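You operate a simulated robot arm through the tools that you are given. There is no shell and no other tool. Be economical: measure what you need, move in short steps, check, and stop when the job is done.

The job below is to be done with a simulated two-armed robot. You get a single attempt, and the scene is never put back.

JOB
Pick up the orange paper cone with one hand, pass it to the other hand and put it on the shelf of the service table. Open the right drawer of the packing table, put the black roller from the top of the board stand in the inside the right drawer of the packing table, then shut the drawer. Put the yellow peg tray on the top of the board stand. Count the lint wads on the top of the large cartons, then put as many of the peg trays from the top of the large cartons on the top of the gauge table. The order is free. Set down upright: yellow peg tray, peg tray.
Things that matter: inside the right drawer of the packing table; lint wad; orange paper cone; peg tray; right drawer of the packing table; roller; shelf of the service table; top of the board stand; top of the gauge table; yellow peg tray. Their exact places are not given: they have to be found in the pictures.

It is judged by the outcome, as a careful person would: the job done as asked, and still so three seconds after it is handed in. It fails if anything else is knocked over, pushed out of place, dropped, spilled or broken.

ROBOT AND FRAMES
Two 7-joint arms with fingered hands on one trunk, on a base that drives. Base frame: it is fixed to the floor where the robot stands at the start and does not move with it; the origin is under the middle of the robot, x ahead of it, y to its left, z up. Readings come in mm, rad, newtons and seconds.
The left shoulder is at the start at [30, 119, 1119], the right one opposite. With the tool pointing down near the work surface each hand reaches from about 100 to 720 mm from the robot's upright axis, wherever it stands, measured 20 degrees to its own side. Places, roughly: inside the right drawer of the packing table [4900, -700, 700]; lint wad (6x5x4 cm) [7900, -900, 900]; orange paper cone (7x7x17 cm) [500, -100, 900]; peg tray (7x7x9 cm) [8100, -900, 900]; right drawer of the packing table [4900, -800, 700]; roller [2750, -500, 750]; shelf of the service table [2200, 3600, 400]; top of the board stand [2800, -600, 700]; top of the gauge table [9500, -1900, 800]; yellow peg tray (7x7x9 cm) [4400, -400, 900]. Payload 3.8 kg a hand.
Tool frame (each hand has its own): the origin (TCP) lies between the finger pads and is the grasp point; the fingertips stand 25 mm ahead of it; z points along the fingers, y is the line along which they close. Largest opening 88 mm; the body of the gripper starts 29 mm behind the TCP. The gripper is a hand of 4 fingers: y runs from the thumb to the fingers, the wrist lies at [-13, -106, -174] in the tool frame.
Orientation is told as [roll, pitch, yaw] about the base's x, y, z axes, in that order, counted from this pose: with the fingers straight down and the wrist toward the robot, the tool's x, y and z point along [0, 1, 0], [1, 0, 0] and [0, 0, -1] of the base frame.

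CONTROLS
- The arms move only by the tool nudge_tool. It takes "left_motion", "right_motion" or both (then of equal length, played together; a hand with none holds still); each is one flat list of numbers, 6 for each row, row after row: the shift along the tool's x, y, z in mm, then the turn, a rotation vector about the tool's x, y, z in rad. In form: [tx, ty, tz, rx, ry, rz, tx, ty, tz, rx, ry, rz, ...]. A call has 1 to 20 rows; each row is the pose to reach, as a shift and turn from the pose commanded when the call began, along the tool's axes at that moment. A row lasts 0.2 s, in which the tool goes at most 50 mm and 0.15 rad; a call with a longer step from one row to the next is refused whole. Where a pose cannot be reached the arm comes as near as it can. A force on the tool above 40 N (or 10 N above the force at the start of the call, whichever is more), or a blocked arm, ends the call early, and 0.2 s more pass. In this call time passes only in rows, and 0.2 s behind the last. It gives the time, the measured TCP pose, the force on the tool (base axes), the opening and the grip force at its end, in the units of the frame above (readings bear some noise), with the torque about the TCP (base axes, N m) and any sound that the robot's microphone picked up.
- Cameras (640 x 400 px; columns grow to the right, rows downward): "scene" is now at [60.4, -0.2, 1669.8]; the picture's right is [-0.01, -1.00, -0.00], its down [-0.72, 0.01, -0.69] and it looks along [0.69, -0.01, -0.72] (base axes); focal length 262 px, centre (320, 200). "left" rides on the left gripper at [-64, -83, -98] in its tool frame; the picture's right is [-0.62, -0.37, 0.69], its down [0.71, -0.63, 0.30] and it looks along [0.32, 0.68, 0.65] (tool axes); focal length 265 px, centre (320, 200). "right" rides on the right gripper at [64, -83, -98] in its tool frame; the picture's right is [-0.62, 0.37, -0.69], its down [-0.71, -0.63, 0.30] and it looks along [-0.32, 0.68, 0.65] (tool axes); focal length 265 px, centre (320, 200).
- camera(camera): a new picture of that camera. No time passes.
- move_column(by): slides the trunk up (or, below 0, down) by that many mm; the arms and the scene camera ride with it, the base frame stays. It gives what a move gives, with no picture.
- drive_base(legs): drives the robot by 1 to 6 legs, each [ahead, left, turn to the left] in mm, mm and rad, along the robot's own axes; the way and the turn of a leg run together, so that a leg with both is an arc; at most 1500 mm and 3.142 rad a leg. The arms and the cameras ride along, it lands a little off, and it stops where it bumps. It gives what a move gives.
- finger_targets(index, middle, ring, thumb_bend, thumb_turn, hand): sets how far each is bent, from 0 (flat) to 100 (curled in); at 30 the hand is open as for a grip, at 70 the pads meet at the TCP. One left out holds its place. A second passes; each finger stops where it meets its share of the squeeze, and holds until it gets a number again. It is the only way to open and close the hand. It gives what a move gives, with no picture; readings hold the bend of each and the force on the fingers (four entries, about 0 where the hand has none), thumb and palm. thumb_turn goes from beside the hand (0) to across from the fingers (100), as for a grip.
- pan_tilt(pan, tilt): turns the head with the scene camera to pan (to the left, within 2.094 rad either way) and tilt (down, from -0.506 to 1.204), counted from straight ahead of the robot. It gives what a move gives.
- locate(camera, pixels): for up to 12 pixels [column, row] of the newest picture of that camera ("zoom" is the newest enlarged one), the place [x, y, z] in the base frame of the surface seen there, good to about 2 mm. No time passes.
- close_up(camera, box): a new picture of the part [left, top, right, bottom] of that camera's present view, enlarged. No time passes.
- finish_job(): hands the job in; it is judged then, once.

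Go step by step. Measure first, check grasps and placings, and put right what went wrong. The budget is 131 turns and 142 pictures, counting those below and the enlarged ones. Unless the task says otherwise, let go and move clear before handing in.

The tools are called after "Emit:" as name(argument=value, ...) on one line, values as JSON. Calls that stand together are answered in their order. nudge_tool: Moves the arms, as the interface text tells. Its arguments: {"type":"object","properties":{"left_motion":{"type":"array"},"right_motion":{"type":"array"}},"required":[]} The other tools are called the same way: move_column (by) slides the trunk up or down; finger_targets (index, middle, ring, thumb_bend, thumb_turn, hand) moves the fingers one by one; drive_base (legs) drives the base; pan_tilt (pan, tilt) turns the head that bears the scene camera; camera (camera) takes a picture; locate (camera, pixels) gives the place of the surface under pixels of a picture; close_up (camera, box) takes an enlarged picture of a part of a camera's view; finish_job () hands the job in.

At the start:

```text
t: 0.0
left_tcp_pos: [501.5, 125.8, 1157.2]
left_orientation: [0.001, 0.001, 0.0]
left_wrist_force: [0.3, 0.2, 0.8]
left_ft_torque: [0.0, -0.01, 0.0]
left_gripper_width: 87.6
left_grasp_force: 0.1
left_shape: jaw
left_bend: [30.0, 30.0, 30.0, 30.0, 98.0]
left_finger forces: [0.1, 0.0, 0.0, 0.1, 0.0, 0.0]
right_tcp_pos: [508.9, -292.5, 1114.5]
right_orientation: [0.0, 0.0, -0.001]
right_wrist_force: [0.1, -0.2, 0.8]
right_ft_torque: [0.01, 0.0, -0.01]
right_gripper_width: 87.5
right_grasp_force: 0.1
right_shape: jaw
right_bend: [30.0, 30.0, 30.0, 30.0, 98.0]
right_finger forces: [0.0, 0.0, 0.1, 0.1, 0.1, 0.0]
trunk travel left (down, up): [-275.0, 315.0]
robot x, y, heading: [-0.4, 0.5, -0.002]
head pan, tilt: [-0.014, 0.805]
```

scene: 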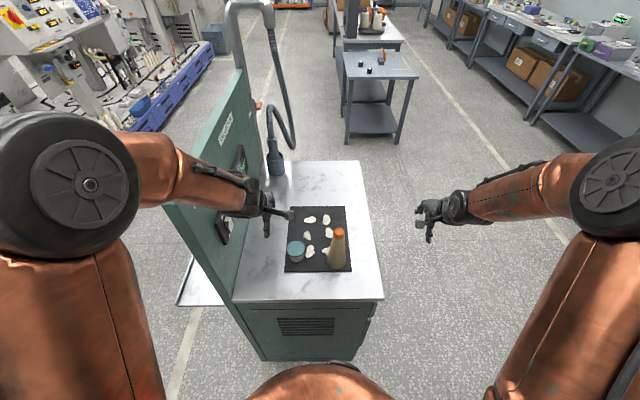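
right: 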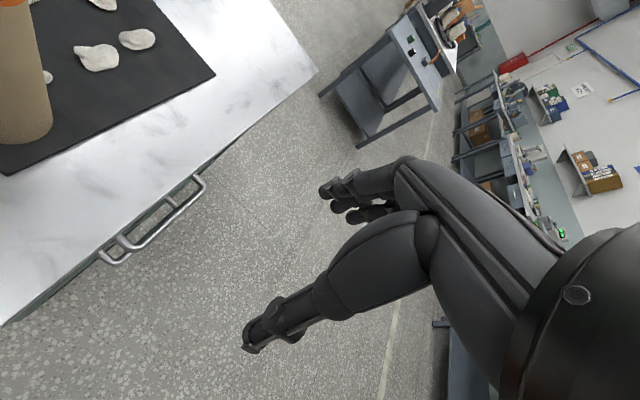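
left: 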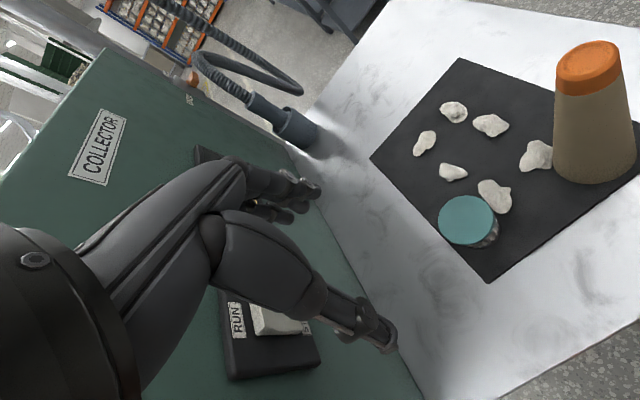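

The cone stands at about (337,250) in the scene picture, on a dark mat with lint wads and a teal-lidded tin. I'll measure it and look around.

Emit:
locate(camera="scene", pixels=[[338, 232], [338, 250], [337, 266], [296, 245], [297, 255], [365, 250], [326, 252], [240, 200], [380, 90], [365, 70], [345, 270], [348, 225]])

Emit:
close_up(camera="scene", box=[220, 150, 400, 300])

Emit:
locate(camera="left", pixels=[[588, 55], [560, 95], [625, 85], [557, 170], [628, 160], [592, 182]])

```text
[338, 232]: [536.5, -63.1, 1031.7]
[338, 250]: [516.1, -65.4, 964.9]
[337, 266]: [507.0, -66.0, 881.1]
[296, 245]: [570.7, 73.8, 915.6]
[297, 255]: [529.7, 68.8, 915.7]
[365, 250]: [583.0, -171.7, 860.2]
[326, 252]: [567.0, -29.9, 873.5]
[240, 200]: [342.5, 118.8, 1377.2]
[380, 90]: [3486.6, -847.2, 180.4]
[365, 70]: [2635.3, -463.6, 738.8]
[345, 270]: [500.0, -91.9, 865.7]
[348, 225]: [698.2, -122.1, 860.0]
```

```text
2.67 times, centred on (310, 225) of scene
```

zoom: 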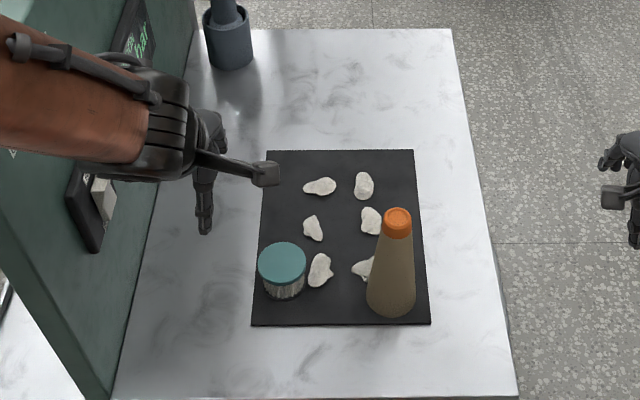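

```text
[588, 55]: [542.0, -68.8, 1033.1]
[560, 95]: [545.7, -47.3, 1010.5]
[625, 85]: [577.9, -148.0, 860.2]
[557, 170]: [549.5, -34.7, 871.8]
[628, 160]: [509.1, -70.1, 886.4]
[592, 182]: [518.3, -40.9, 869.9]
```

The cone axis is near (537,-66), z 862 to 1033. I'll look towards the service table before choosing the grip.

Emit:
pan_tilt(pan=1.02, tilt=0.3)

Emit:
camera(camera="scene")

Emit:
pan_tilt(pan=-0.15, tilt=0.35)

Emit:
camera(camera="scene")

```text
t: 1.3
left_tcp_pos: [500.5, 125.3, 1159.2]
left_orientation: [0.001, 0.001, 0.0]
left_wrist_force: [0.4, -0.6, -0.7]
left_ft_torque: [-0.01, 0.0, 0.0]
left_gripper_width: 87.5
left_grasp_force: 0.1
left_shape: jaw
left_bend: [30.0, 30.0, 30.0, 30.0, 98.0]
left_finger forces: [0.1, 0.0, 0.1, 0.1, 0.0, 0.1]
right_tcp_pos: [508.8, -292.3, 1113.0]
right_orientation: [0.001, 0.0, 0.0]
right_wrist_force: [0.5, 0.5, -0.6]
right_ft_torque: [0.01, 0.01, 0.01]
right_gripper_width: 87.4
right_grasp_force: 0.0
right_shape: jaw
right_bend: [30.0, 30.0, 30.0, 30.0, 98.0]
right_finger forces: [0.1, 0.0, 0.1, 0.0, 0.0, 0.0]
trunk travel left (down, up): [-275.0, 315.0]
robot x, y, heading: [2.6, 2.5, -0.001]
head pan, tilt: [1.019, 0.3]
```

```text
137 pictures are left
```

scene: 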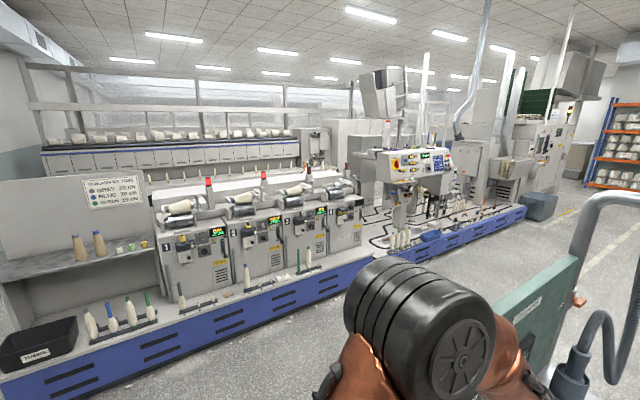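

```text
t: 2.7
left_tcp_pos: [500.0, 126.1, 1158.4]
left_orientation: [0.0, -0.002, -0.001]
left_wrist_force: [0.1, -0.1, -0.4]
left_ft_torque: [0.01, 0.02, -0.04]
left_gripper_width: 87.6
left_grasp_force: 0.0
left_shape: jaw
left_bend: [30.0, 30.0, 30.0, 30.0, 98.0]
left_finger forces: [0.0, 0.0, 0.0, 0.0, 0.0, 0.0]
right_tcp_pos: [508.2, -293.0, 1114.2]
right_orientation: [0.001, 0.0, 0.001]
right_wrist_force: [0.3, -0.1, 0.2]
right_ft_torque: [0.0, 0.02, 0.01]
right_gripper_width: 87.8
right_grasp_force: 0.0
right_shape: jaw
right_bend: [30.0, 30.0, 30.0, 30.0, 98.0]
right_finger forces: [0.0, 0.0, 0.0, 0.0, 0.0, 0.0]
trunk travel left (down, up): [-275.0, 315.0]
robot x, y, heading: [3.1, 0.7, -0.003]
head pan, tilt: [-0.15, 0.351]
```

```text
136 pictures are left
```

scene: 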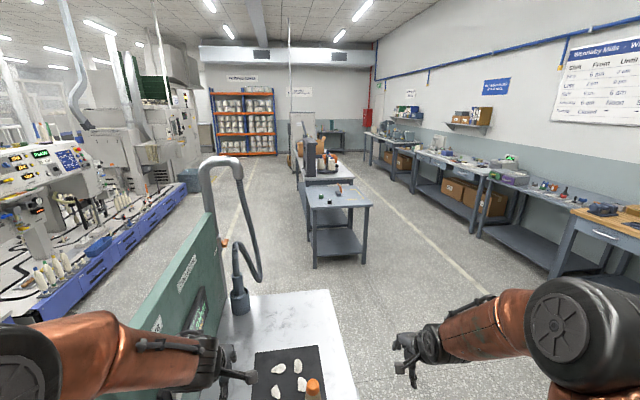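

The direction of the service table shows a winding machine row; I'll enlarge it and measure points there.

Emit:
pan_tilt(pan=1.02, tilt=0.3)

Emit:
close_up(camera="scene", box=[0, 160, 320, 400])

Emit:
close_up(camera="scene", box=[300, 100, 620, 300])

Emit:
locate(camera="scene", pixels=[[80, 255], [30, 350], [150, 345], [180, 250], [265, 255], [310, 270], [350, 270], [400, 225], [480, 220], [520, 210], [330, 220], [435, 240]])

```text
t: 4.0
left_tcp_pos: [500.4, 126.2, 1158.1]
left_orientation: [-0.001, -0.003, 0.001]
left_wrist_force: [-0.1, -0.2, -0.1]
left_ft_torque: [0.0, -0.02, 0.02]
left_gripper_width: 87.5
left_grasp_force: 0.1
left_shape: jaw
left_bend: [30.0, 30.0, 30.0, 30.0, 98.0]
left_finger forces: [0.0, 0.0, 0.1, 0.0, 0.0, 0.0]
right_tcp_pos: [510.5, -292.4, 1114.6]
right_orientation: [0.0, 0.001, -0.001]
right_wrist_force: [0.1, 0.2, -0.5]
right_ft_torque: [0.01, 0.01, 0.01]
right_gripper_width: 87.9
right_grasp_force: 0.1
right_shape: jaw
right_bend: [30.0, 30.0, 30.0, 30.0, 98.0]
right_finger forces: [0.0, 0.0, 0.0, 0.1, 0.1, 0.0]
trunk travel left (down, up): [-275.0, 315.0]
robot x, y, heading: [1.6, -0.8, 0.004]
head pan, tilt: [1.019, 0.3]
```

```text
1.67 times, centred on (160, 280) of scene
```

zoom: 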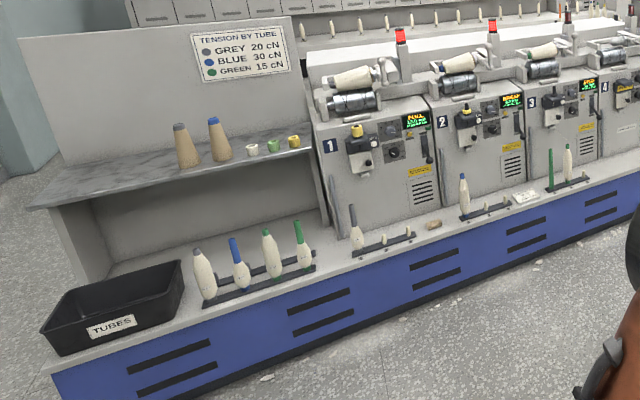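

```text
2.00 times, centred on (460, 200) of scene
```

zoom: 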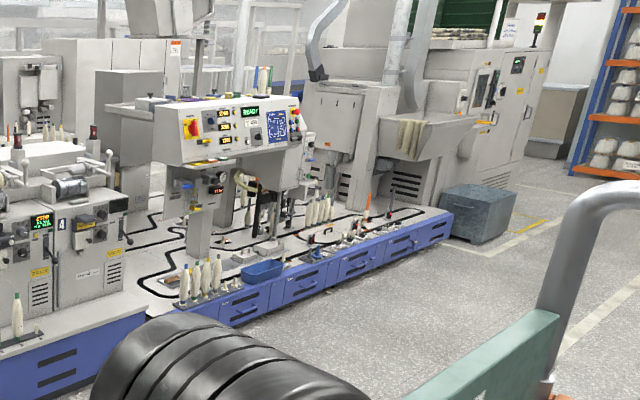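

```text
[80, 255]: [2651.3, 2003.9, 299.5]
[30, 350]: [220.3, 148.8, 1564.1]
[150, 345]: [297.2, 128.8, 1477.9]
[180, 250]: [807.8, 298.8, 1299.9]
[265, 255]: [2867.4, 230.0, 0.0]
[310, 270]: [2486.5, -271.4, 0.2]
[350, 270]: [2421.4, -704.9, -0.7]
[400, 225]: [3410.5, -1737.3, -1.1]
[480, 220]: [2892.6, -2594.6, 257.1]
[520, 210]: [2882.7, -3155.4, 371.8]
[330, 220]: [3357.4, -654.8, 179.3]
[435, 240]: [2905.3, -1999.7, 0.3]
```

The locate used the older picture; I'll retake it here and measure.

Emit:
camera(camera="scene")

Emit:
locate(camera="scene", pixels=[[105, 257], [20, 262], [150, 248], [30, 275], [165, 305], [60, 310], [80, 300], [235, 280], [300, 265], [330, 225], [440, 240], [500, 215]])

```text
133 pictures are left
```

scene: 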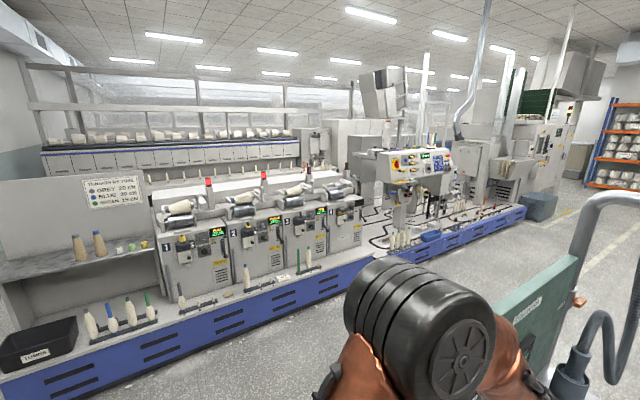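

```text
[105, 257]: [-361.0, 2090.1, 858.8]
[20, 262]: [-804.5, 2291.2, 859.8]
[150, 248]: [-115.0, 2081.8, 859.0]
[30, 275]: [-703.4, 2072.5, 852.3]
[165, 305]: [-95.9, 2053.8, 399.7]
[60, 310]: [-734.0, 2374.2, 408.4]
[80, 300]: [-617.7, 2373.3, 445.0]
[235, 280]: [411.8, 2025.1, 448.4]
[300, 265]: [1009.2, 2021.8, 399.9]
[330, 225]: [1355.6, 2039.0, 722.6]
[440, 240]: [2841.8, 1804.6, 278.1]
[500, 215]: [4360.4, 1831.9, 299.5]
```

The near row stands at y≈2050, so the service table must be behind it. I'll raise the trunk for a better view and enlarge the centre.

Emit:
move_column(by=315)

Emit:
camera(camera="scene")

Emit:
close_up(camera="scene", box=[140, 130, 460, 330])

```text
t: 7.2
left_tcp_pos: [501.6, 125.2, 1473.8]
left_orientation: [0.001, 0.001, 0.001]
left_wrist_force: [-0.4, 0.4, 0.8]
left_ft_torque: [0.0, 0.01, 0.0]
left_gripper_width: 87.6
left_grasp_force: 0.1
left_shape: jaw
left_bend: [30.0, 30.0, 30.0, 30.0, 98.0]
left_finger forces: [0.1, 0.0, 0.1, 0.0, 0.0, 0.0]
right_tcp_pos: [509.4, -293.6, 1428.7]
right_orientation: [0.0, 0.0, 0.0]
right_wrist_force: [-0.3, 0.6, 0.5]
right_ft_torque: [0.02, 0.0, 0.01]
right_gripper_width: 87.5
right_grasp_force: 0.1
right_shape: jaw
right_bend: [30.0, 30.0, 30.0, 30.0, 98.0]
right_finger forces: [0.0, 0.0, 0.0, 0.0, 0.0, 0.1]
trunk travel left (down, up): [-590.0, 0.0]
robot x, y, heading: [0.5, 0.9, 0.004]
head pan, tilt: [1.019, 0.3]
```

```text
132 pictures are left
```

scene: 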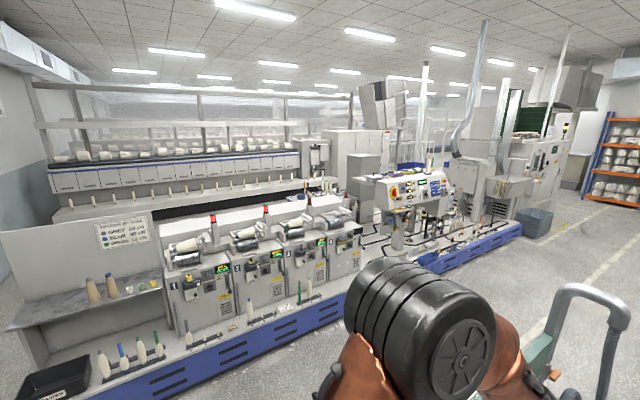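

```text
2.00 times, centred on (300, 230) of scene
```

zoom: 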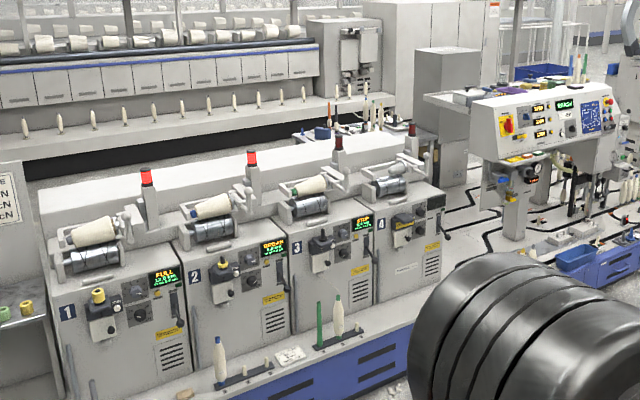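

There is a table top behind winders 3 and 4 at zoom (350,130), with tubes on it. I'll measure it and the surroundings.

Emit:
locate(camera="zoom", pixels=[[305, 132], [350, 140], [395, 122], [365, 118], [200, 135], [300, 115], [445, 130], [455, 60], [340, 60], [130, 190], [560, 75], [420, 160]])

Emit:
close_up(camera="scene", box=[270, 160, 370, 222])

Emit:
close_up(camera="scene", box=[330, 120, 640, 310])

Emit:
locate(camera="scene", pixels=[[520, 230], [470, 250], [545, 200], [540, 235], [580, 210], [600, 200], [430, 265], [20, 180], [10, 250], [15, 320], [40, 350], [120, 200]])

```text
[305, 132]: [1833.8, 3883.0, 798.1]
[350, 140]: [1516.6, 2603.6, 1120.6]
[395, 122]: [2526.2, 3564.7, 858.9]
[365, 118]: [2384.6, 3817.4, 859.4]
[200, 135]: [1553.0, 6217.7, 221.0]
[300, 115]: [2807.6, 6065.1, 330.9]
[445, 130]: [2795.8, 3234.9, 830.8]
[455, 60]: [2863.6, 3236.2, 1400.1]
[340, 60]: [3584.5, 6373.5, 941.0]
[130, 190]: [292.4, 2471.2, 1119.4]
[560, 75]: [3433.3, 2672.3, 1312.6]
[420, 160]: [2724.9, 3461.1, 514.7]
```

```text
6.40 times, centred on (320, 191) of scene
```

zoom: 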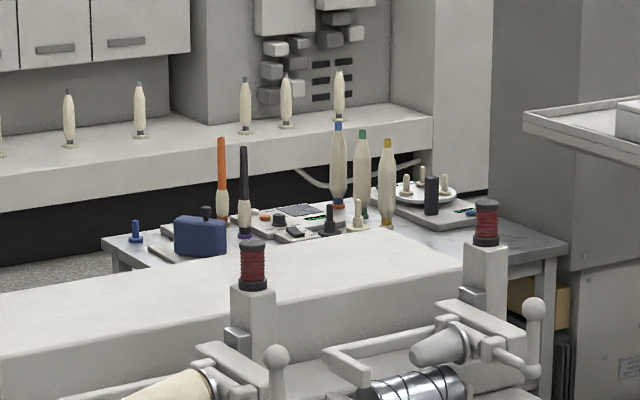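

```text
2.06 times, centred on (485, 215) of scene
```

zoom: 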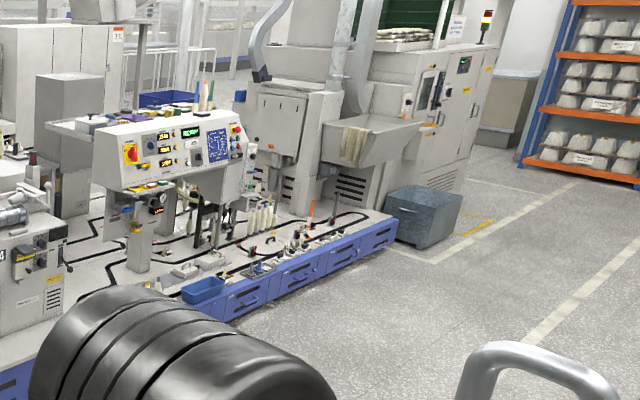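

```text
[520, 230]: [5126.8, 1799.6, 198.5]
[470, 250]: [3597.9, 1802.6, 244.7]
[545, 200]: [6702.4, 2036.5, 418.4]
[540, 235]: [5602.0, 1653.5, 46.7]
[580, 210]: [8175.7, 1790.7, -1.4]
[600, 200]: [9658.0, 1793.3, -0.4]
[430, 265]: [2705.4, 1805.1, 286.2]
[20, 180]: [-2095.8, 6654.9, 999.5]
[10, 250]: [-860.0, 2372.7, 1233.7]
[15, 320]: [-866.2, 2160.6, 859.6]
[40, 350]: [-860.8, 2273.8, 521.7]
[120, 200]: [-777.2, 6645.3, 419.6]
```

The service table top is about (1830–2600, 3500–3900, 800) with a shelf beneath it, reached through the aisle behind the winders. Plan: the right hand takes the cone from the side, pointing left, and the left hand then takes it by the top. First the trunk goes down and the right hand turns.

Emit:
move_column(by=-315)

Emit:
nudge_tool(right_motion=[5, 2, 0, 0, 0.131, 0, 10, 4, 0, 0, 0.262, 0, 15, 6, 0, 0, 0.393, 0, 20, 8, 0, 0, 0.524, 0, 25, 10, 0, 0, 0.655, 0, 30, 12, 0, 0, 0.785, 0, 35, 16, 0, 0, 0.916, 0, 40, 18, 0, 0, 1.047, 0, 45, 20, 0, 0, 1.178, 0, 50, 22, 0, 0, 1.309, 0, 55, 25, 0, 0, 1.44, 0, 62, 28, 0, 0, 1.571, 0, 62, 28, 40, 0, 1.571, 0, 62, 28, 80, 0, 1.571, 0, 62, 28, 110, 0, 1.571, 0])

Emit:
pan_tilt(pan=0, tilt=0.8)

Emit:
camera(camera="scene")

Emit:
camera(camera="right")

```text
t: 10.3
left_tcp_pos: [500.3, 125.7, 1158.4]
left_orientation: [-0.001, 0.0, -0.002]
left_wrist_force: [0.1, 0.0, -0.2]
left_ft_torque: [0.01, 0.02, 0.02]
left_gripper_width: 87.7
left_grasp_force: 0.2
left_shape: jaw
left_bend: [30.0, 30.0, 30.0, 30.0, 98.0]
left_finger forces: [0.1, 0.1, 0.0, 0.0, 0.0, 0.0]
right_tcp_pos: [509.2, -292.9, 1113.2]
right_orientation: [0.0, 0.002, -0.001]
right_wrist_force: [-0.3, 0.4, -0.4]
right_ft_torque: [0.0, 0.01, 0.05]
right_gripper_width: 87.5
right_grasp_force: 0.0
right_shape: jaw
right_bend: [30.0, 30.0, 30.0, 30.0, 98.0]
right_finger forces: [0.0, 0.1, 0.0, 0.0, 0.0, 0.1]
trunk travel left (down, up): [-275.0, 315.0]
robot x, y, heading: [2.0, -1.6, 0.003]
head pan, tilt: [1.019, 0.3]
```

```text
t: 13.5
left_tcp_pos: [500.7, 126.2, 1157.9]
left_orientation: [0.0, 0.001, -0.001]
left_wrist_force: [0.6, 0.4, 0.3]
left_ft_torque: [0.0, 0.02, -0.01]
left_gripper_width: 87.5
left_grasp_force: 0.1
left_shape: jaw
left_bend: [30.0, 30.0, 30.0, 30.0, 98.0]
left_finger forces: [0.0, 0.0, 0.1, 0.1, 0.1, 0.1]
right_tcp_pos: [534.9, -230.7, 1004.0]
right_orientation: [1.571, 0.001, 0.0]
right_wrist_force: [0.0, 0.6, 0.4]
right_ft_torque: [-0.01, 0.02, -0.03]
right_gripper_width: 87.7
right_grasp_force: 0.1
right_shape: jaw
right_bend: [30.0, 30.0, 30.0, 30.0, 98.0]
right_finger forces: [0.0, 0.0, 0.0, 0.0, 0.0, 0.0]
trunk travel left (down, up): [-275.0, 315.0]
robot x, y, heading: [-0.3, 2.0, -0.0]
head pan, tilt: [1.019, 0.3]
```

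```text
t: 14.8
left_tcp_pos: [501.9, 126.0, 1158.5]
left_orientation: [-0.001, 0.0, -0.001]
left_wrist_force: [0.8, 0.0, 1.1]
left_ft_torque: [-0.01, -0.03, 0.02]
left_gripper_width: 87.5
left_grasp_force: 0.0
left_shape: jaw
left_bend: [30.0, 30.0, 30.0, 30.0, 98.0]
left_finger forces: [0.0, 0.0, 0.0, 0.0, 0.0, 0.0]
right_tcp_pos: [535.6, -231.6, 1005.5]
right_orientation: [1.572, 0.0, -0.001]
right_wrist_force: [-0.1, -0.5, 0.1]
right_ft_torque: [0.03, 0.0, 0.0]
right_gripper_width: 87.5
right_grasp_force: 0.1
right_shape: jaw
right_bend: [30.0, 30.0, 30.0, 30.0, 98.0]
right_finger forces: [0.0, 0.1, 0.0, 0.0, 0.1, 0.0]
trunk travel left (down, up): [-275.0, 315.0]
robot x, y, heading: [-1.9, 3.2, -0.003]
head pan, tilt: [0.0, 0.799]
```

```text
128 pictures are left
```

scene: 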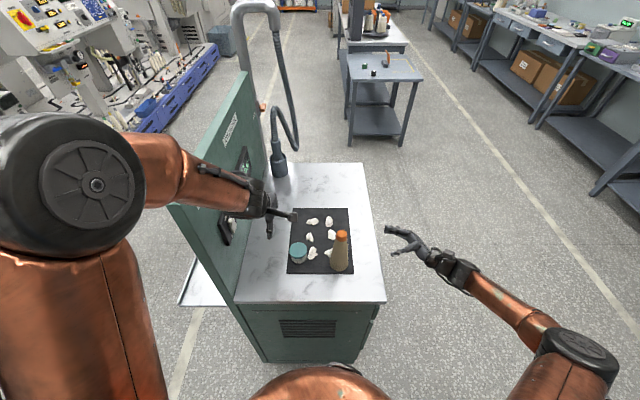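

```text
127 pictures are left
```

right: 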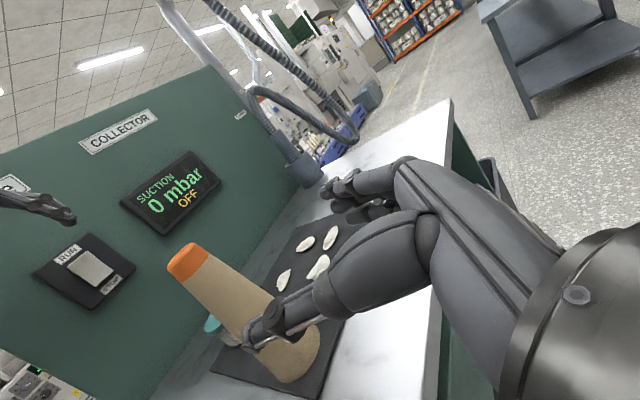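

The hand is turned and clear of the cone. I'll lower to z 935 and advance onto the cone.

Emit:
nudge_tool(right_motion=[-35, 0, 0, 0, 0, 0, -70, 2, 0, 0, 0, 0, -70, 2, 40, 0, 0, 0, -70, 2, 80, 0, 0, 0, -70, 2, 120, 0, 0, 0, -70, 2, 145, 0, 0, 0, -70, 2, 164, 0, 0, 0])

Emit:
close_up(camera="scene", box=[240, 180, 440, 320])

Emit:
camera(camera="right")

```text
t: 16.4
left_tcp_pos: [500.0, 125.6, 1158.0]
left_orientation: [0.0, 0.0, 0.0]
left_wrist_force: [0.7, -0.4, 0.7]
left_ft_torque: [0.07, -0.01, -0.02]
left_gripper_width: 87.7
left_grasp_force: 0.0
left_shape: jaw
left_bend: [30.0, 30.0, 30.0, 30.0, 98.0]
left_finger forces: [0.1, 0.0, 0.1, 0.0, 0.1, 0.1]
right_tcp_pos: [539.4, -64.8, 936.1]
right_orientation: [1.571, -0.002, 0.002]
right_wrist_force: [-0.4, 0.6, 2.0]
right_ft_torque: [0.01, -0.03, 0.03]
right_gripper_width: 87.6
right_grasp_force: 0.0
right_shape: jaw
right_bend: [30.0, 30.0, 30.0, 30.0, 98.0]
right_finger forces: [0.1, 0.1, 0.0, 0.1, 0.0, 0.1]
trunk travel left (down, up): [-275.0, 315.0]
robot x, y, heading: [2.7, -1.5, 0.0]
head pan, tilt: [0.0, 0.799]
```

```text
2.86 times, centred on (340, 250) of scene
```

zoom: 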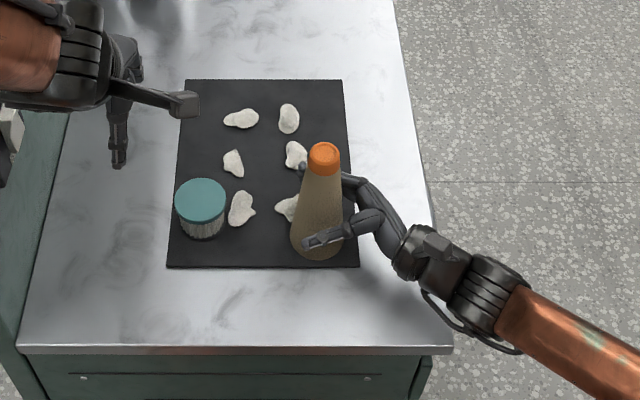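

```text
125 pictures are left
```

right: 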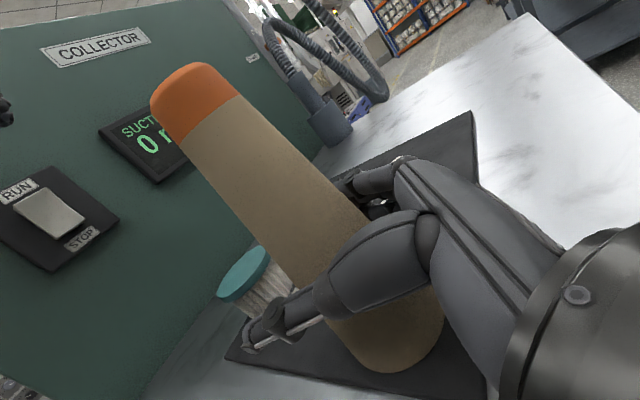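

The cone stands between the thumb and the fingers. I'll close the right hand.

Emit:
finger_targets(hand="right", index=70, middle=70, ring=70, thumb_bend=70)

Emit:
nudge_tool(right_motion=[10, 0, 0, 0, 0, 0, 30, 0, 0, 0, 0, 0, 60, 0, 0, 0, 0, 0, 90, 0, 0, 0, 0, 0])

Emit:
camera(camera="right")

Emit:
camera(camera="left")

```text
t: 17.4
left_tcp_pos: [500.2, 124.8, 1157.8]
left_orientation: [0.0, -0.001, 0.0]
left_wrist_force: [0.9, -0.5, 0.5]
left_ft_torque: [0.01, 0.02, -0.01]
left_gripper_width: 87.8
left_grasp_force: 0.1
left_shape: jaw
left_bend: [30.0, 30.0, 30.0, 30.0, 98.0]
left_finger forces: [0.1, 0.0, 0.0, 0.1, 0.1, 0.0]
right_tcp_pos: [539.1, -66.4, 936.3]
right_orientation: [1.571, -0.001, 0.001]
right_wrist_force: [0.9, 0.8, 2.9]
right_ft_torque: [0.09, -0.19, 0.0]
right_gripper_width: 38.7
right_grasp_force: 23.9
right_shape: fingers
right_bend: [52.0, 62.0, 57.0, 53.0, 95.0]
right_finger forces: [10.2, 6.1, 7.7, 0.0, 23.4, 0.0]
trunk travel left (down, up): [-275.0, 315.0]
robot x, y, heading: [1.9, 3.4, -0.0]
head pan, tilt: [0.0, 0.799]
```

```text
t: 18.4
left_tcp_pos: [500.1, 125.2, 1158.7]
left_orientation: [0.001, 0.0, 0.001]
left_wrist_force: [0.5, 0.0, -0.4]
left_ft_torque: [0.04, -0.01, 0.01]
left_gripper_width: 87.5
left_grasp_force: 0.1
left_shape: jaw
left_bend: [30.0, 30.0, 30.0, 30.0, 98.0]
left_finger forces: [0.1, 0.0, 0.0, 0.0, 0.1, 0.0]
right_tcp_pos: [539.1, -68.2, 1024.0]
right_orientation: [1.57, 0.0, 0.0]
right_wrist_force: [1.0, -0.2, -1.0]
right_ft_torque: [-0.02, 0.01, 0.01]
right_gripper_width: 38.8
right_grasp_force: 23.0
right_shape: fingers
right_bend: [52.0, 62.0, 58.0, 54.0, 94.0]
right_finger forces: [10.4, 5.6, 6.3, 0.1, 23.6, 0.0]
trunk travel left (down, up): [-275.0, 315.0]
robot x, y, heading: [-4.4, -0.0, -0.001]
head pan, tilt: [0.0, 0.799]
```

```text
124 pictures are left
```

right: 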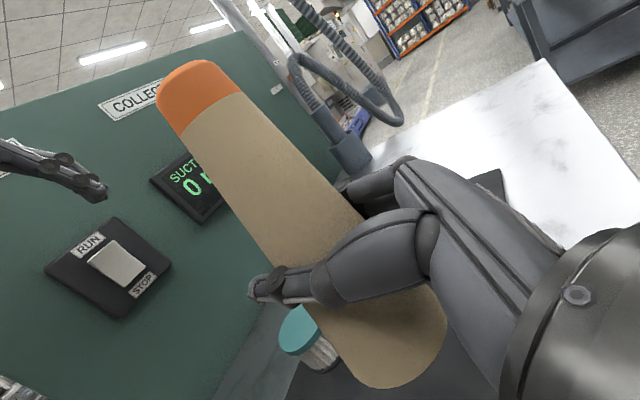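

```text
123 pictures are left
```

left: 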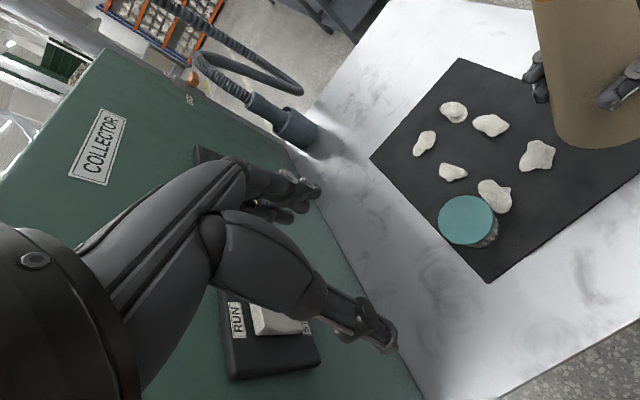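

The cone is held firmly, with its bottom about 88 mm above the mat. I'll measure its top for the left hand.

Emit:
nudge_tool(left_motion=[0, 0, -25, 0, 0, 0, 0, 0, -50, 0, 0, 0])

Emit:
close_up(camera="scene", box=[240, 160, 440, 300])

Emit:
locate(camera="zoom", pixels=[[325, 100], [325, 92], [325, 112], [315, 100], [335, 100], [325, 130]])

```text
t: 19.0
left_tcp_pos: [499.6, 123.9, 1209.0]
left_orientation: [0.0, 0.0, 0.0]
left_wrist_force: [-0.8, 0.2, -0.4]
left_ft_torque: [0.02, 0.02, -0.02]
left_gripper_width: 87.7
left_grasp_force: 0.0
left_shape: jaw
left_bend: [30.0, 30.0, 30.0, 30.0, 98.0]
left_finger forces: [0.0, 0.0, 0.0, 0.1, 0.0, 0.1]
right_tcp_pos: [538.6, -66.5, 1023.5]
right_orientation: [1.571, 0.0, 0.001]
right_wrist_force: [0.2, 0.0, -0.9]
right_ft_torque: [-0.03, 0.01, 0.03]
right_gripper_width: 38.9
right_grasp_force: 22.9
right_shape: fingers
right_bend: [52.0, 62.0, 58.0, 54.0, 94.0]
right_finger forces: [10.5, 5.5, 6.3, 0.0, 23.7, 0.0]
trunk travel left (down, up): [-275.0, 315.0]
robot x, y, heading: [0.9, -1.2, 0.0]
head pan, tilt: [0.0, 0.799]
```

```text
2.86 times, centred on (340, 230) of scene
```

zoom: 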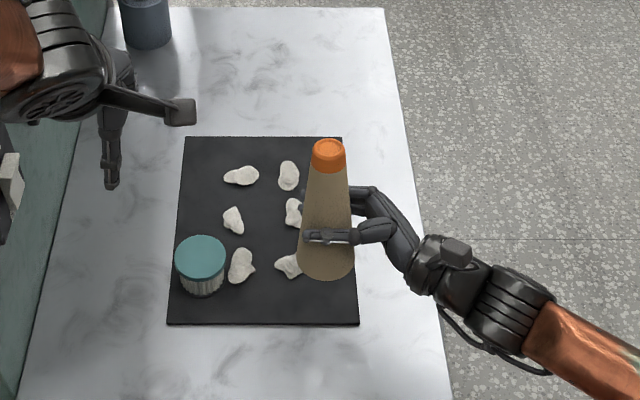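

```text
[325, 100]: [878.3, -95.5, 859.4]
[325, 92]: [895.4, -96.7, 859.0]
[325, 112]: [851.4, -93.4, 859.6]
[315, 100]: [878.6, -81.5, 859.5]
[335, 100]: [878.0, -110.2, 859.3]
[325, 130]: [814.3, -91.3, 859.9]
```

Emit:
locate(camera="zoom", pixels=[[328, 148], [328, 142], [328, 154], [318, 148], [338, 148], [328, 165]])

```text
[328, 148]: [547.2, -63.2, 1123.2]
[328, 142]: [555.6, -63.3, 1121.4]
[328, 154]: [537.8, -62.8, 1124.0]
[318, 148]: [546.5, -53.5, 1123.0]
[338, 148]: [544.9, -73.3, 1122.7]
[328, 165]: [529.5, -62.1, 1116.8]
```

Cone top centre is (545,-63,1122). I'll bring the left hand over it and down to TCP z 1105.

Emit:
nudge_tool(left_motion=[-47, 12, 0, 0, 0, 0, -94, 24, 0, 0, 0, 0, -141, 35, 0, 0, 0, 0, -188, 45, 0, 0, 0, 0, -188, 45, 35, 0, 0, 0, -188, 45, 70, 0, 0, 0, -188, 45, 103, 0, 0, 0])

Emit:
camera(camera="left")

Emit:
camera(camera="right")

```text
t: 20.6
left_tcp_pos: [545.0, -63.7, 1106.8]
left_orientation: [0.0, 0.001, 0.0]
left_wrist_force: [0.5, 0.0, 0.2]
left_ft_torque: [0.04, -0.02, 0.01]
left_gripper_width: 87.5
left_grasp_force: 0.0
left_shape: jaw
left_bend: [30.0, 30.0, 30.0, 30.0, 98.0]
left_finger forces: [0.0, 0.0, 0.0, 0.0, 0.0, 0.0]
right_tcp_pos: [539.7, -69.7, 1023.5]
right_orientation: [1.571, 0.0, 0.001]
right_wrist_force: [0.1, 0.9, -0.9]
right_ft_torque: [0.01, 0.01, 0.03]
right_gripper_width: 38.4
right_grasp_force: 23.0
right_shape: fingers
right_bend: [52.0, 62.0, 58.0, 54.0, 94.0]
right_finger forces: [10.3, 5.4, 6.2, 0.0, 23.7, 0.1]
trunk travel left (down, up): [-275.0, 315.0]
robot x, y, heading: [0.3, 1.4, -0.004]
head pan, tilt: [0.0, 0.799]
```

```text
121 pictures are left
```

left: 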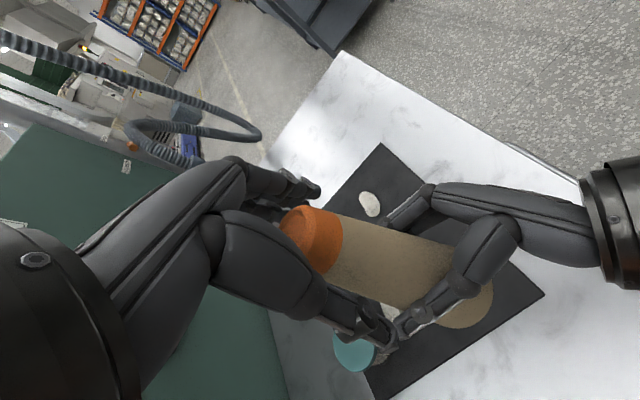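

```text
120 pictures are left
```

right: 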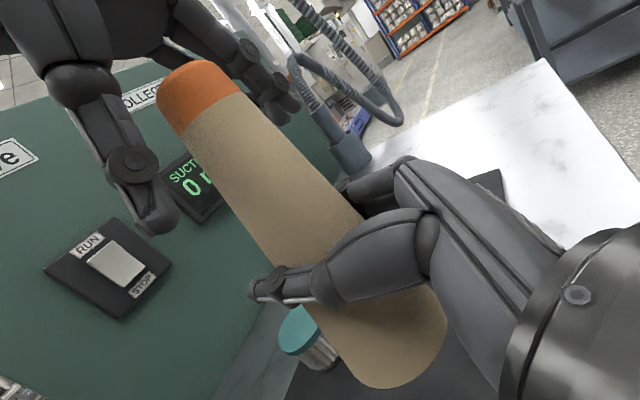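

The cone's top is between the left fingers. Closing the left hand.

Emit:
finger_targets(hand="left", index=74, middle=74, ring=74, thumb_bend=74)

Emit:
camera(camera="right")

```text
t: 21.6
left_tcp_pos: [546.3, -62.5, 1107.3]
left_orientation: [0.0, -0.001, 0.001]
left_wrist_force: [1.9, 1.0, -1.7]
left_ft_torque: [-0.02, -0.02, -0.03]
left_gripper_width: 31.8
left_grasp_force: 13.2
left_shape: fingers
left_bend: [58.0, 63.0, 74.0, 54.0, 97.0]
left_finger forces: [7.2, 6.4, 0.0, 0.0, 11.6, 0.0]
right_tcp_pos: [539.5, -66.6, 1024.5]
right_orientation: [1.572, -0.001, 0.0]
right_wrist_force: [-2.0, -0.5, 1.6]
right_ft_torque: [0.1, -0.14, 0.03]
right_gripper_width: 38.4
right_grasp_force: 22.9
right_shape: fingers
right_bend: [53.0, 63.0, 58.0, 54.0, 94.0]
right_finger forces: [8.8, 5.5, 7.4, 0.0, 24.8, 0.1]
trunk travel left (down, up): [-275.0, 315.0]
robot x, y, heading: [-1.3, 0.5, 0.0]
head pan, tilt: [0.0, 0.799]
```

```text
119 pictures are left
```

right: 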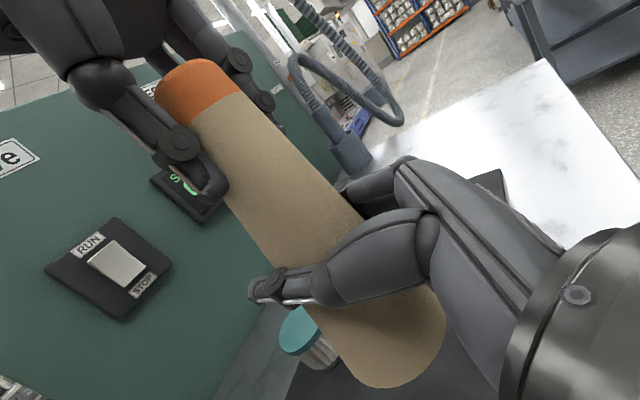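

The left hand holds it with index, middle and thumb at 13 N. I'll open the right hand and withdraw it.

Emit:
finger_targets(hand="right", index=30, middle=30, ring=30, thumb_bend=30)

Emit:
nudge_tool(right_motion=[0, 0, -30, 0, 0, 0, 0, 0, -70, 0, 0, 0, 0, 0, -110, 0, 0, 0, 0, 0, -150, 0, 0, 0, 0, 0, -190, 0, 0, 0])

Emit:
close_up(camera="scene", box=[240, 160, 440, 300])

Emit:
camera(camera="left")

```text
t: 22.6
left_tcp_pos: [546.2, -64.0, 1106.3]
left_orientation: [0.001, 0.0, 0.0]
left_wrist_force: [-0.4, -0.1, 0.4]
left_ft_torque: [-0.01, 0.01, -0.01]
left_gripper_width: 31.8
left_grasp_force: 12.5
left_shape: fingers
left_bend: [58.0, 63.0, 74.0, 54.0, 96.0]
left_finger forces: [6.8, 5.7, 0.1, 0.0, 12.6, 0.0]
right_tcp_pos: [539.2, -68.8, 1024.4]
right_orientation: [1.569, 0.001, -0.002]
right_wrist_force: [0.0, 0.1, 0.1]
right_ft_torque: [0.04, 0.01, -0.01]
right_gripper_width: 84.3
right_grasp_force: 0.1
right_shape: fingers
right_bend: [30.0, 30.0, 30.0, 30.0, 97.0]
right_finger forces: [0.1, 0.0, 0.0, 0.0, 0.1, 0.0]
trunk travel left (down, up): [-275.0, 315.0]
robot x, y, heading: [-2.7, 2.5, 0.003]
head pan, tilt: [0.0, 0.799]
```

```text
t: 23.8
left_tcp_pos: [546.3, -62.5, 1107.5]
left_orientation: [0.0, -0.001, -0.001]
left_wrist_force: [0.4, 0.6, 0.7]
left_ft_torque: [0.01, -0.02, 0.0]
left_gripper_width: 31.6
left_grasp_force: 12.7
left_shape: fingers
left_bend: [58.0, 63.0, 74.0, 54.0, 96.0]
left_finger forces: [6.7, 5.7, 0.0, 0.0, 12.5, 0.0]
right_tcp_pos: [538.2, -257.8, 1022.2]
right_orientation: [1.571, 0.001, 0.003]
right_wrist_force: [-0.6, -0.9, 0.4]
right_ft_torque: [0.0, 0.04, 0.01]
right_gripper_width: 84.0
right_grasp_force: 0.1
right_shape: fingers
right_bend: [30.0, 30.0, 30.0, 30.0, 97.0]
right_finger forces: [0.0, 0.0, 0.0, 0.0, 0.0, 0.1]
trunk travel left (down, up): [-275.0, 315.0]
robot x, y, heading: [0.3, 0.0, 0.002]
head pan, tilt: [0.0, 0.799]
```

```text
2.86 times, centred on (340, 230) of scene
```

zoom: 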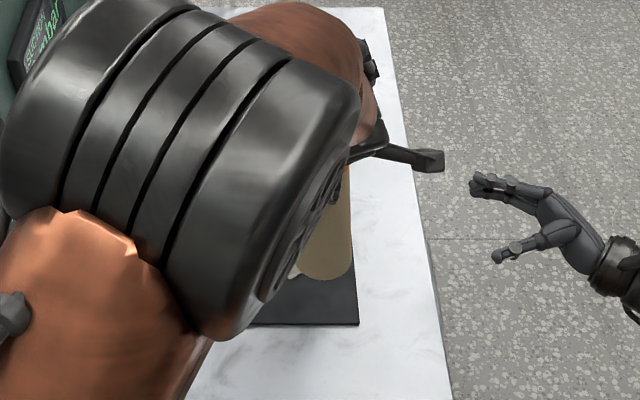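

```text
117 pictures are left
```

left: 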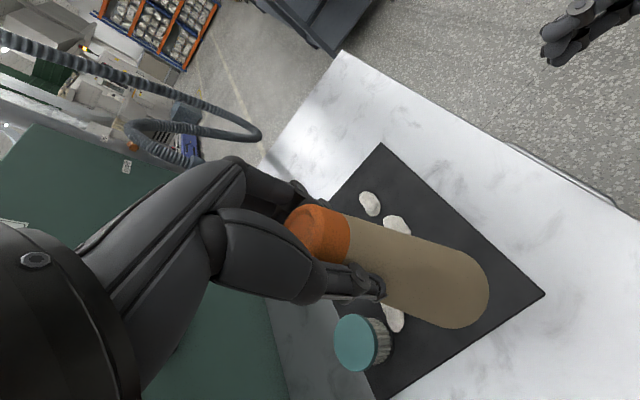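

The left hand holds the cone alone. I'll turn the right hand back down and tuck it, raise the left, and look behind left for the route.

Emit:
nudge_tool(right_motion=[10, -15, 0, 0, -0.131, 0, 20, -30, 0, 0, -0.262, 0, 30, -45, 0, 0, -0.393, 0, 40, -60, 0, 0, -0.524, 0, 50, -75, 0, 0, -0.655, 0, 60, -90, 0, 0, -0.785, 0, 70, -105, 0, 0, -0.916, 0, 80, -120, 0, 0, -1.047, 0, 90, -135, 0, 0, -1.178, 0, 100, -150, 0, 0, -1.309, 0, 100, -165, 0, 0, -1.44, 0, 100, -180, 0, 0, -1.571, 0], left_motion=[0, 0, -10, 0, 0, 0, 0, 0, -20, 0, 0, 0, 0, 0, -30, 0, 0, 0, 0, 0, -40, 0, 0, 0, 0, -10, -50, 0, 0, 0, 0, -30, -60, 0, 0, 0, 0, -50, -70, 0, 0, 0, 0, -70, -80, 0, 0, 0, 0, -90, -80, 0, 0, 0, 0, -110, -80, 0, 0, 0, 0, -130, -80, 0, 0, 0, 20, -150, -80, 0, 0, 0])

Emit:
pan_tilt(pan=2.09, tilt=0.35)

Emit:
camera(camera="scene")

Emit:
locate(camera="scene", pixels=[[320, 250], [400, 250], [500, 250], [200, 250], [500, 220], [600, 220], [600, 300], [560, 200], [450, 200], [350, 200], [250, 200], [100, 250]])

```text
t: 26.4
left_tcp_pos: [395.5, -41.6, 1186.4]
left_orientation: [-0.002, 0.001, 0.001]
left_wrist_force: [-0.1, 0.1, -0.6]
left_ft_torque: [-0.01, 0.0, -0.03]
left_gripper_width: 31.3
left_grasp_force: 12.4
left_shape: fingers
left_bend: [58.0, 63.0, 74.0, 54.0, 96.0]
left_finger forces: [6.7, 5.7, 0.0, 0.0, 12.6, 0.1]
right_tcp_pos: [360.0, -257.7, 1125.2]
right_orientation: [-0.002, 0.001, 0.0]
right_wrist_force: [0.2, 0.7, 0.7]
right_ft_torque: [0.01, 0.01, 0.04]
right_gripper_width: 84.3
right_grasp_force: 0.1
right_shape: fingers
right_bend: [30.0, 30.0, 30.0, 30.0, 97.0]
right_finger forces: [0.1, 0.0, 0.1, 0.0, 0.0, 0.0]
trunk travel left (down, up): [-275.0, 315.0]
robot x, y, heading: [1.1, -2.2, -0.001]
head pan, tilt: [0.0, 0.799]
```

```text
t: 28.4
left_tcp_pos: [396.7, -43.8, 1185.2]
left_orientation: [0.0, 0.002, 0.001]
left_wrist_force: [0.0, -0.3, -1.2]
left_ft_torque: [0.01, -0.01, 0.02]
left_gripper_width: 31.5
left_grasp_force: 12.6
left_shape: fingers
left_bend: [58.0, 63.0, 74.0, 54.0, 96.0]
left_finger forces: [6.8, 5.7, 0.0, 0.1, 12.7, 0.0]
right_tcp_pos: [360.7, -257.4, 1124.1]
right_orientation: [0.001, 0.001, 0.0]
right_wrist_force: [-0.2, 0.1, -0.4]
right_ft_torque: [0.0, -0.02, -0.03]
right_gripper_width: 84.6
right_grasp_force: 0.1
right_shape: fingers
right_bend: [30.0, 30.0, 30.0, 30.0, 97.0]
right_finger forces: [0.0, 0.1, 0.0, 0.0, 0.0, 0.0]
trunk travel left (down, up): [-275.0, 315.0]
robot x, y, heading: [-0.9, -4.1, 0.005]
head pan, tilt: [2.089, 0.351]
```

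```text
116 pictures are left
```

scene: 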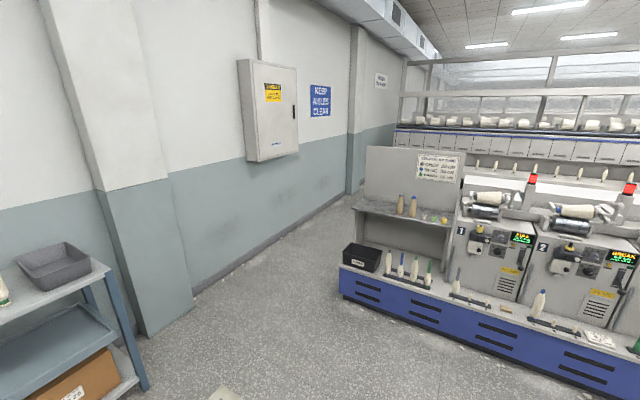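

```text
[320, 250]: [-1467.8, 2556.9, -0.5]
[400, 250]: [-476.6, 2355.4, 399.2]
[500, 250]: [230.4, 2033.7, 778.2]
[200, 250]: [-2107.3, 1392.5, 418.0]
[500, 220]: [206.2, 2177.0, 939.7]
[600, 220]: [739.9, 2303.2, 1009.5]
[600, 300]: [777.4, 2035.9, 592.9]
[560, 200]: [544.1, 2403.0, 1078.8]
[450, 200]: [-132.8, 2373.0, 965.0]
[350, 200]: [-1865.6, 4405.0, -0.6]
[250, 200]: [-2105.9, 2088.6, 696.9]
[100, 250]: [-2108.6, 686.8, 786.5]
```

There is a clear gap between the machine end (x≈-860) and the wall (x≈-2105). I'll drive back and strafe left to the aisle mouth, then look along it.

Emit:
drive_base(legs=[[-1440, 0, 0], [0, 1500, 0], [0, 1450, 0]])

Emit:
pan_tilt(pan=0, tilt=0.3)

Emit:
camera(camera="scene")

Emit:
close_up(camera="scene", box=[220, 100, 420, 240])

Emit:
locate(camera="scene", pixels=[[320, 250], [320, 220], [320, 190], [280, 200], [360, 200], [400, 250], [240, 250], [320, 170], [300, 180], [340, 180], [340, 160], [300, 160]])

```text
t: 34.8
left_tcp_pos: [-911.2, -68.0, 1186.8]
left_orientation: [0.002, -0.002, -0.004]
left_wrist_force: [0.3, -0.1, -0.1]
left_ft_torque: [0.04, -0.02, -0.02]
left_gripper_width: 31.7
left_grasp_force: 12.4
left_shape: fingers
left_bend: [58.0, 63.0, 74.0, 54.0, 96.0]
left_finger forces: [6.7, 5.7, 0.0, 0.1, 12.5, 0.1]
right_tcp_pos: [-947.8, -280.7, 1124.6]
right_orientation: [0.001, -0.002, -0.004]
right_wrist_force: [-0.7, -0.3, -0.4]
right_ft_torque: [-0.03, -0.03, -0.02]
right_gripper_width: 84.4
right_grasp_force: 0.0
right_shape: fingers
right_bend: [30.0, 30.0, 30.0, 30.0, 97.0]
right_finger forces: [0.1, 0.1, 0.0, 0.0, 0.1, 0.0]
trunk travel left (down, up): [-275.0, 315.0]
robot x, y, heading: [-1304.4, -20.3, -0.003]
head pan, tilt: [2.089, 0.351]
stopped in leg 1: the robot was blocked; the commanded pose is now the measured one
```

```text
t: 36.8
left_tcp_pos: [-908.5, -65.7, 1186.2]
left_orientation: [-0.001, 0.0, -0.006]
left_wrist_force: [0.3, -0.4, -0.7]
left_ft_torque: [0.01, 0.01, -0.02]
left_gripper_width: 31.6
left_grasp_force: 12.7
left_shape: fingers
left_bend: [58.0, 63.0, 74.0, 54.0, 96.0]
left_finger forces: [6.7, 5.7, 0.0, 0.1, 12.5, 0.0]
right_tcp_pos: [-945.8, -281.5, 1124.4]
right_orientation: [0.001, 0.002, -0.005]
right_wrist_force: [-0.5, -0.8, 0.8]
right_ft_torque: [0.01, 0.0, -0.01]
right_gripper_width: 84.7
right_grasp_force: 0.1
right_shape: fingers
right_bend: [30.0, 30.0, 30.0, 30.0, 97.0]
right_finger forces: [0.0, 0.1, 0.0, 0.1, 0.0, 0.0]
trunk travel left (down, up): [-275.0, 315.0]
robot x, y, heading: [-1308.0, -22.5, -0.008]
head pan, tilt: [0.0, 0.3]
```

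```text
115 pictures are left
```

scene: 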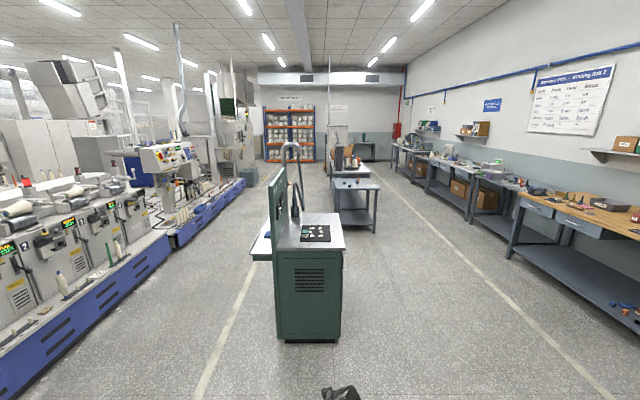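

```text
2.86 times, centred on (320, 170) of scene
```

zoom: 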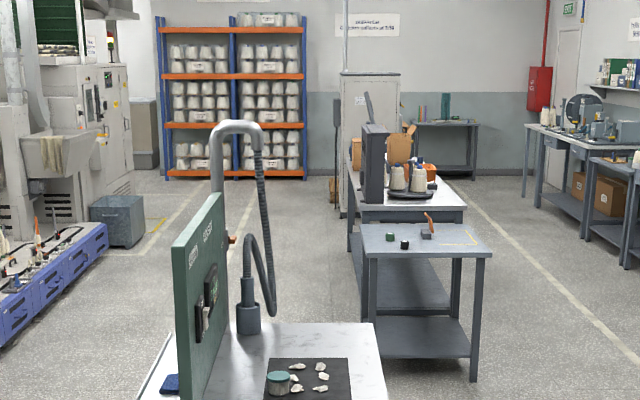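

```text
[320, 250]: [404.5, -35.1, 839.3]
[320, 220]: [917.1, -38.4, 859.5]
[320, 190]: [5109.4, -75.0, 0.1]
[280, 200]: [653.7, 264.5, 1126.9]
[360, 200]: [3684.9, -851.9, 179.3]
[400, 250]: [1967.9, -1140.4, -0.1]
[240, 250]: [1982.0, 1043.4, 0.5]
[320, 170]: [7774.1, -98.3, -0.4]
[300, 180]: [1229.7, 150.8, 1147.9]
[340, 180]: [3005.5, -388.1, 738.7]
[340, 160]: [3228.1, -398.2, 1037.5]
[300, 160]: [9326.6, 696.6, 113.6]
```

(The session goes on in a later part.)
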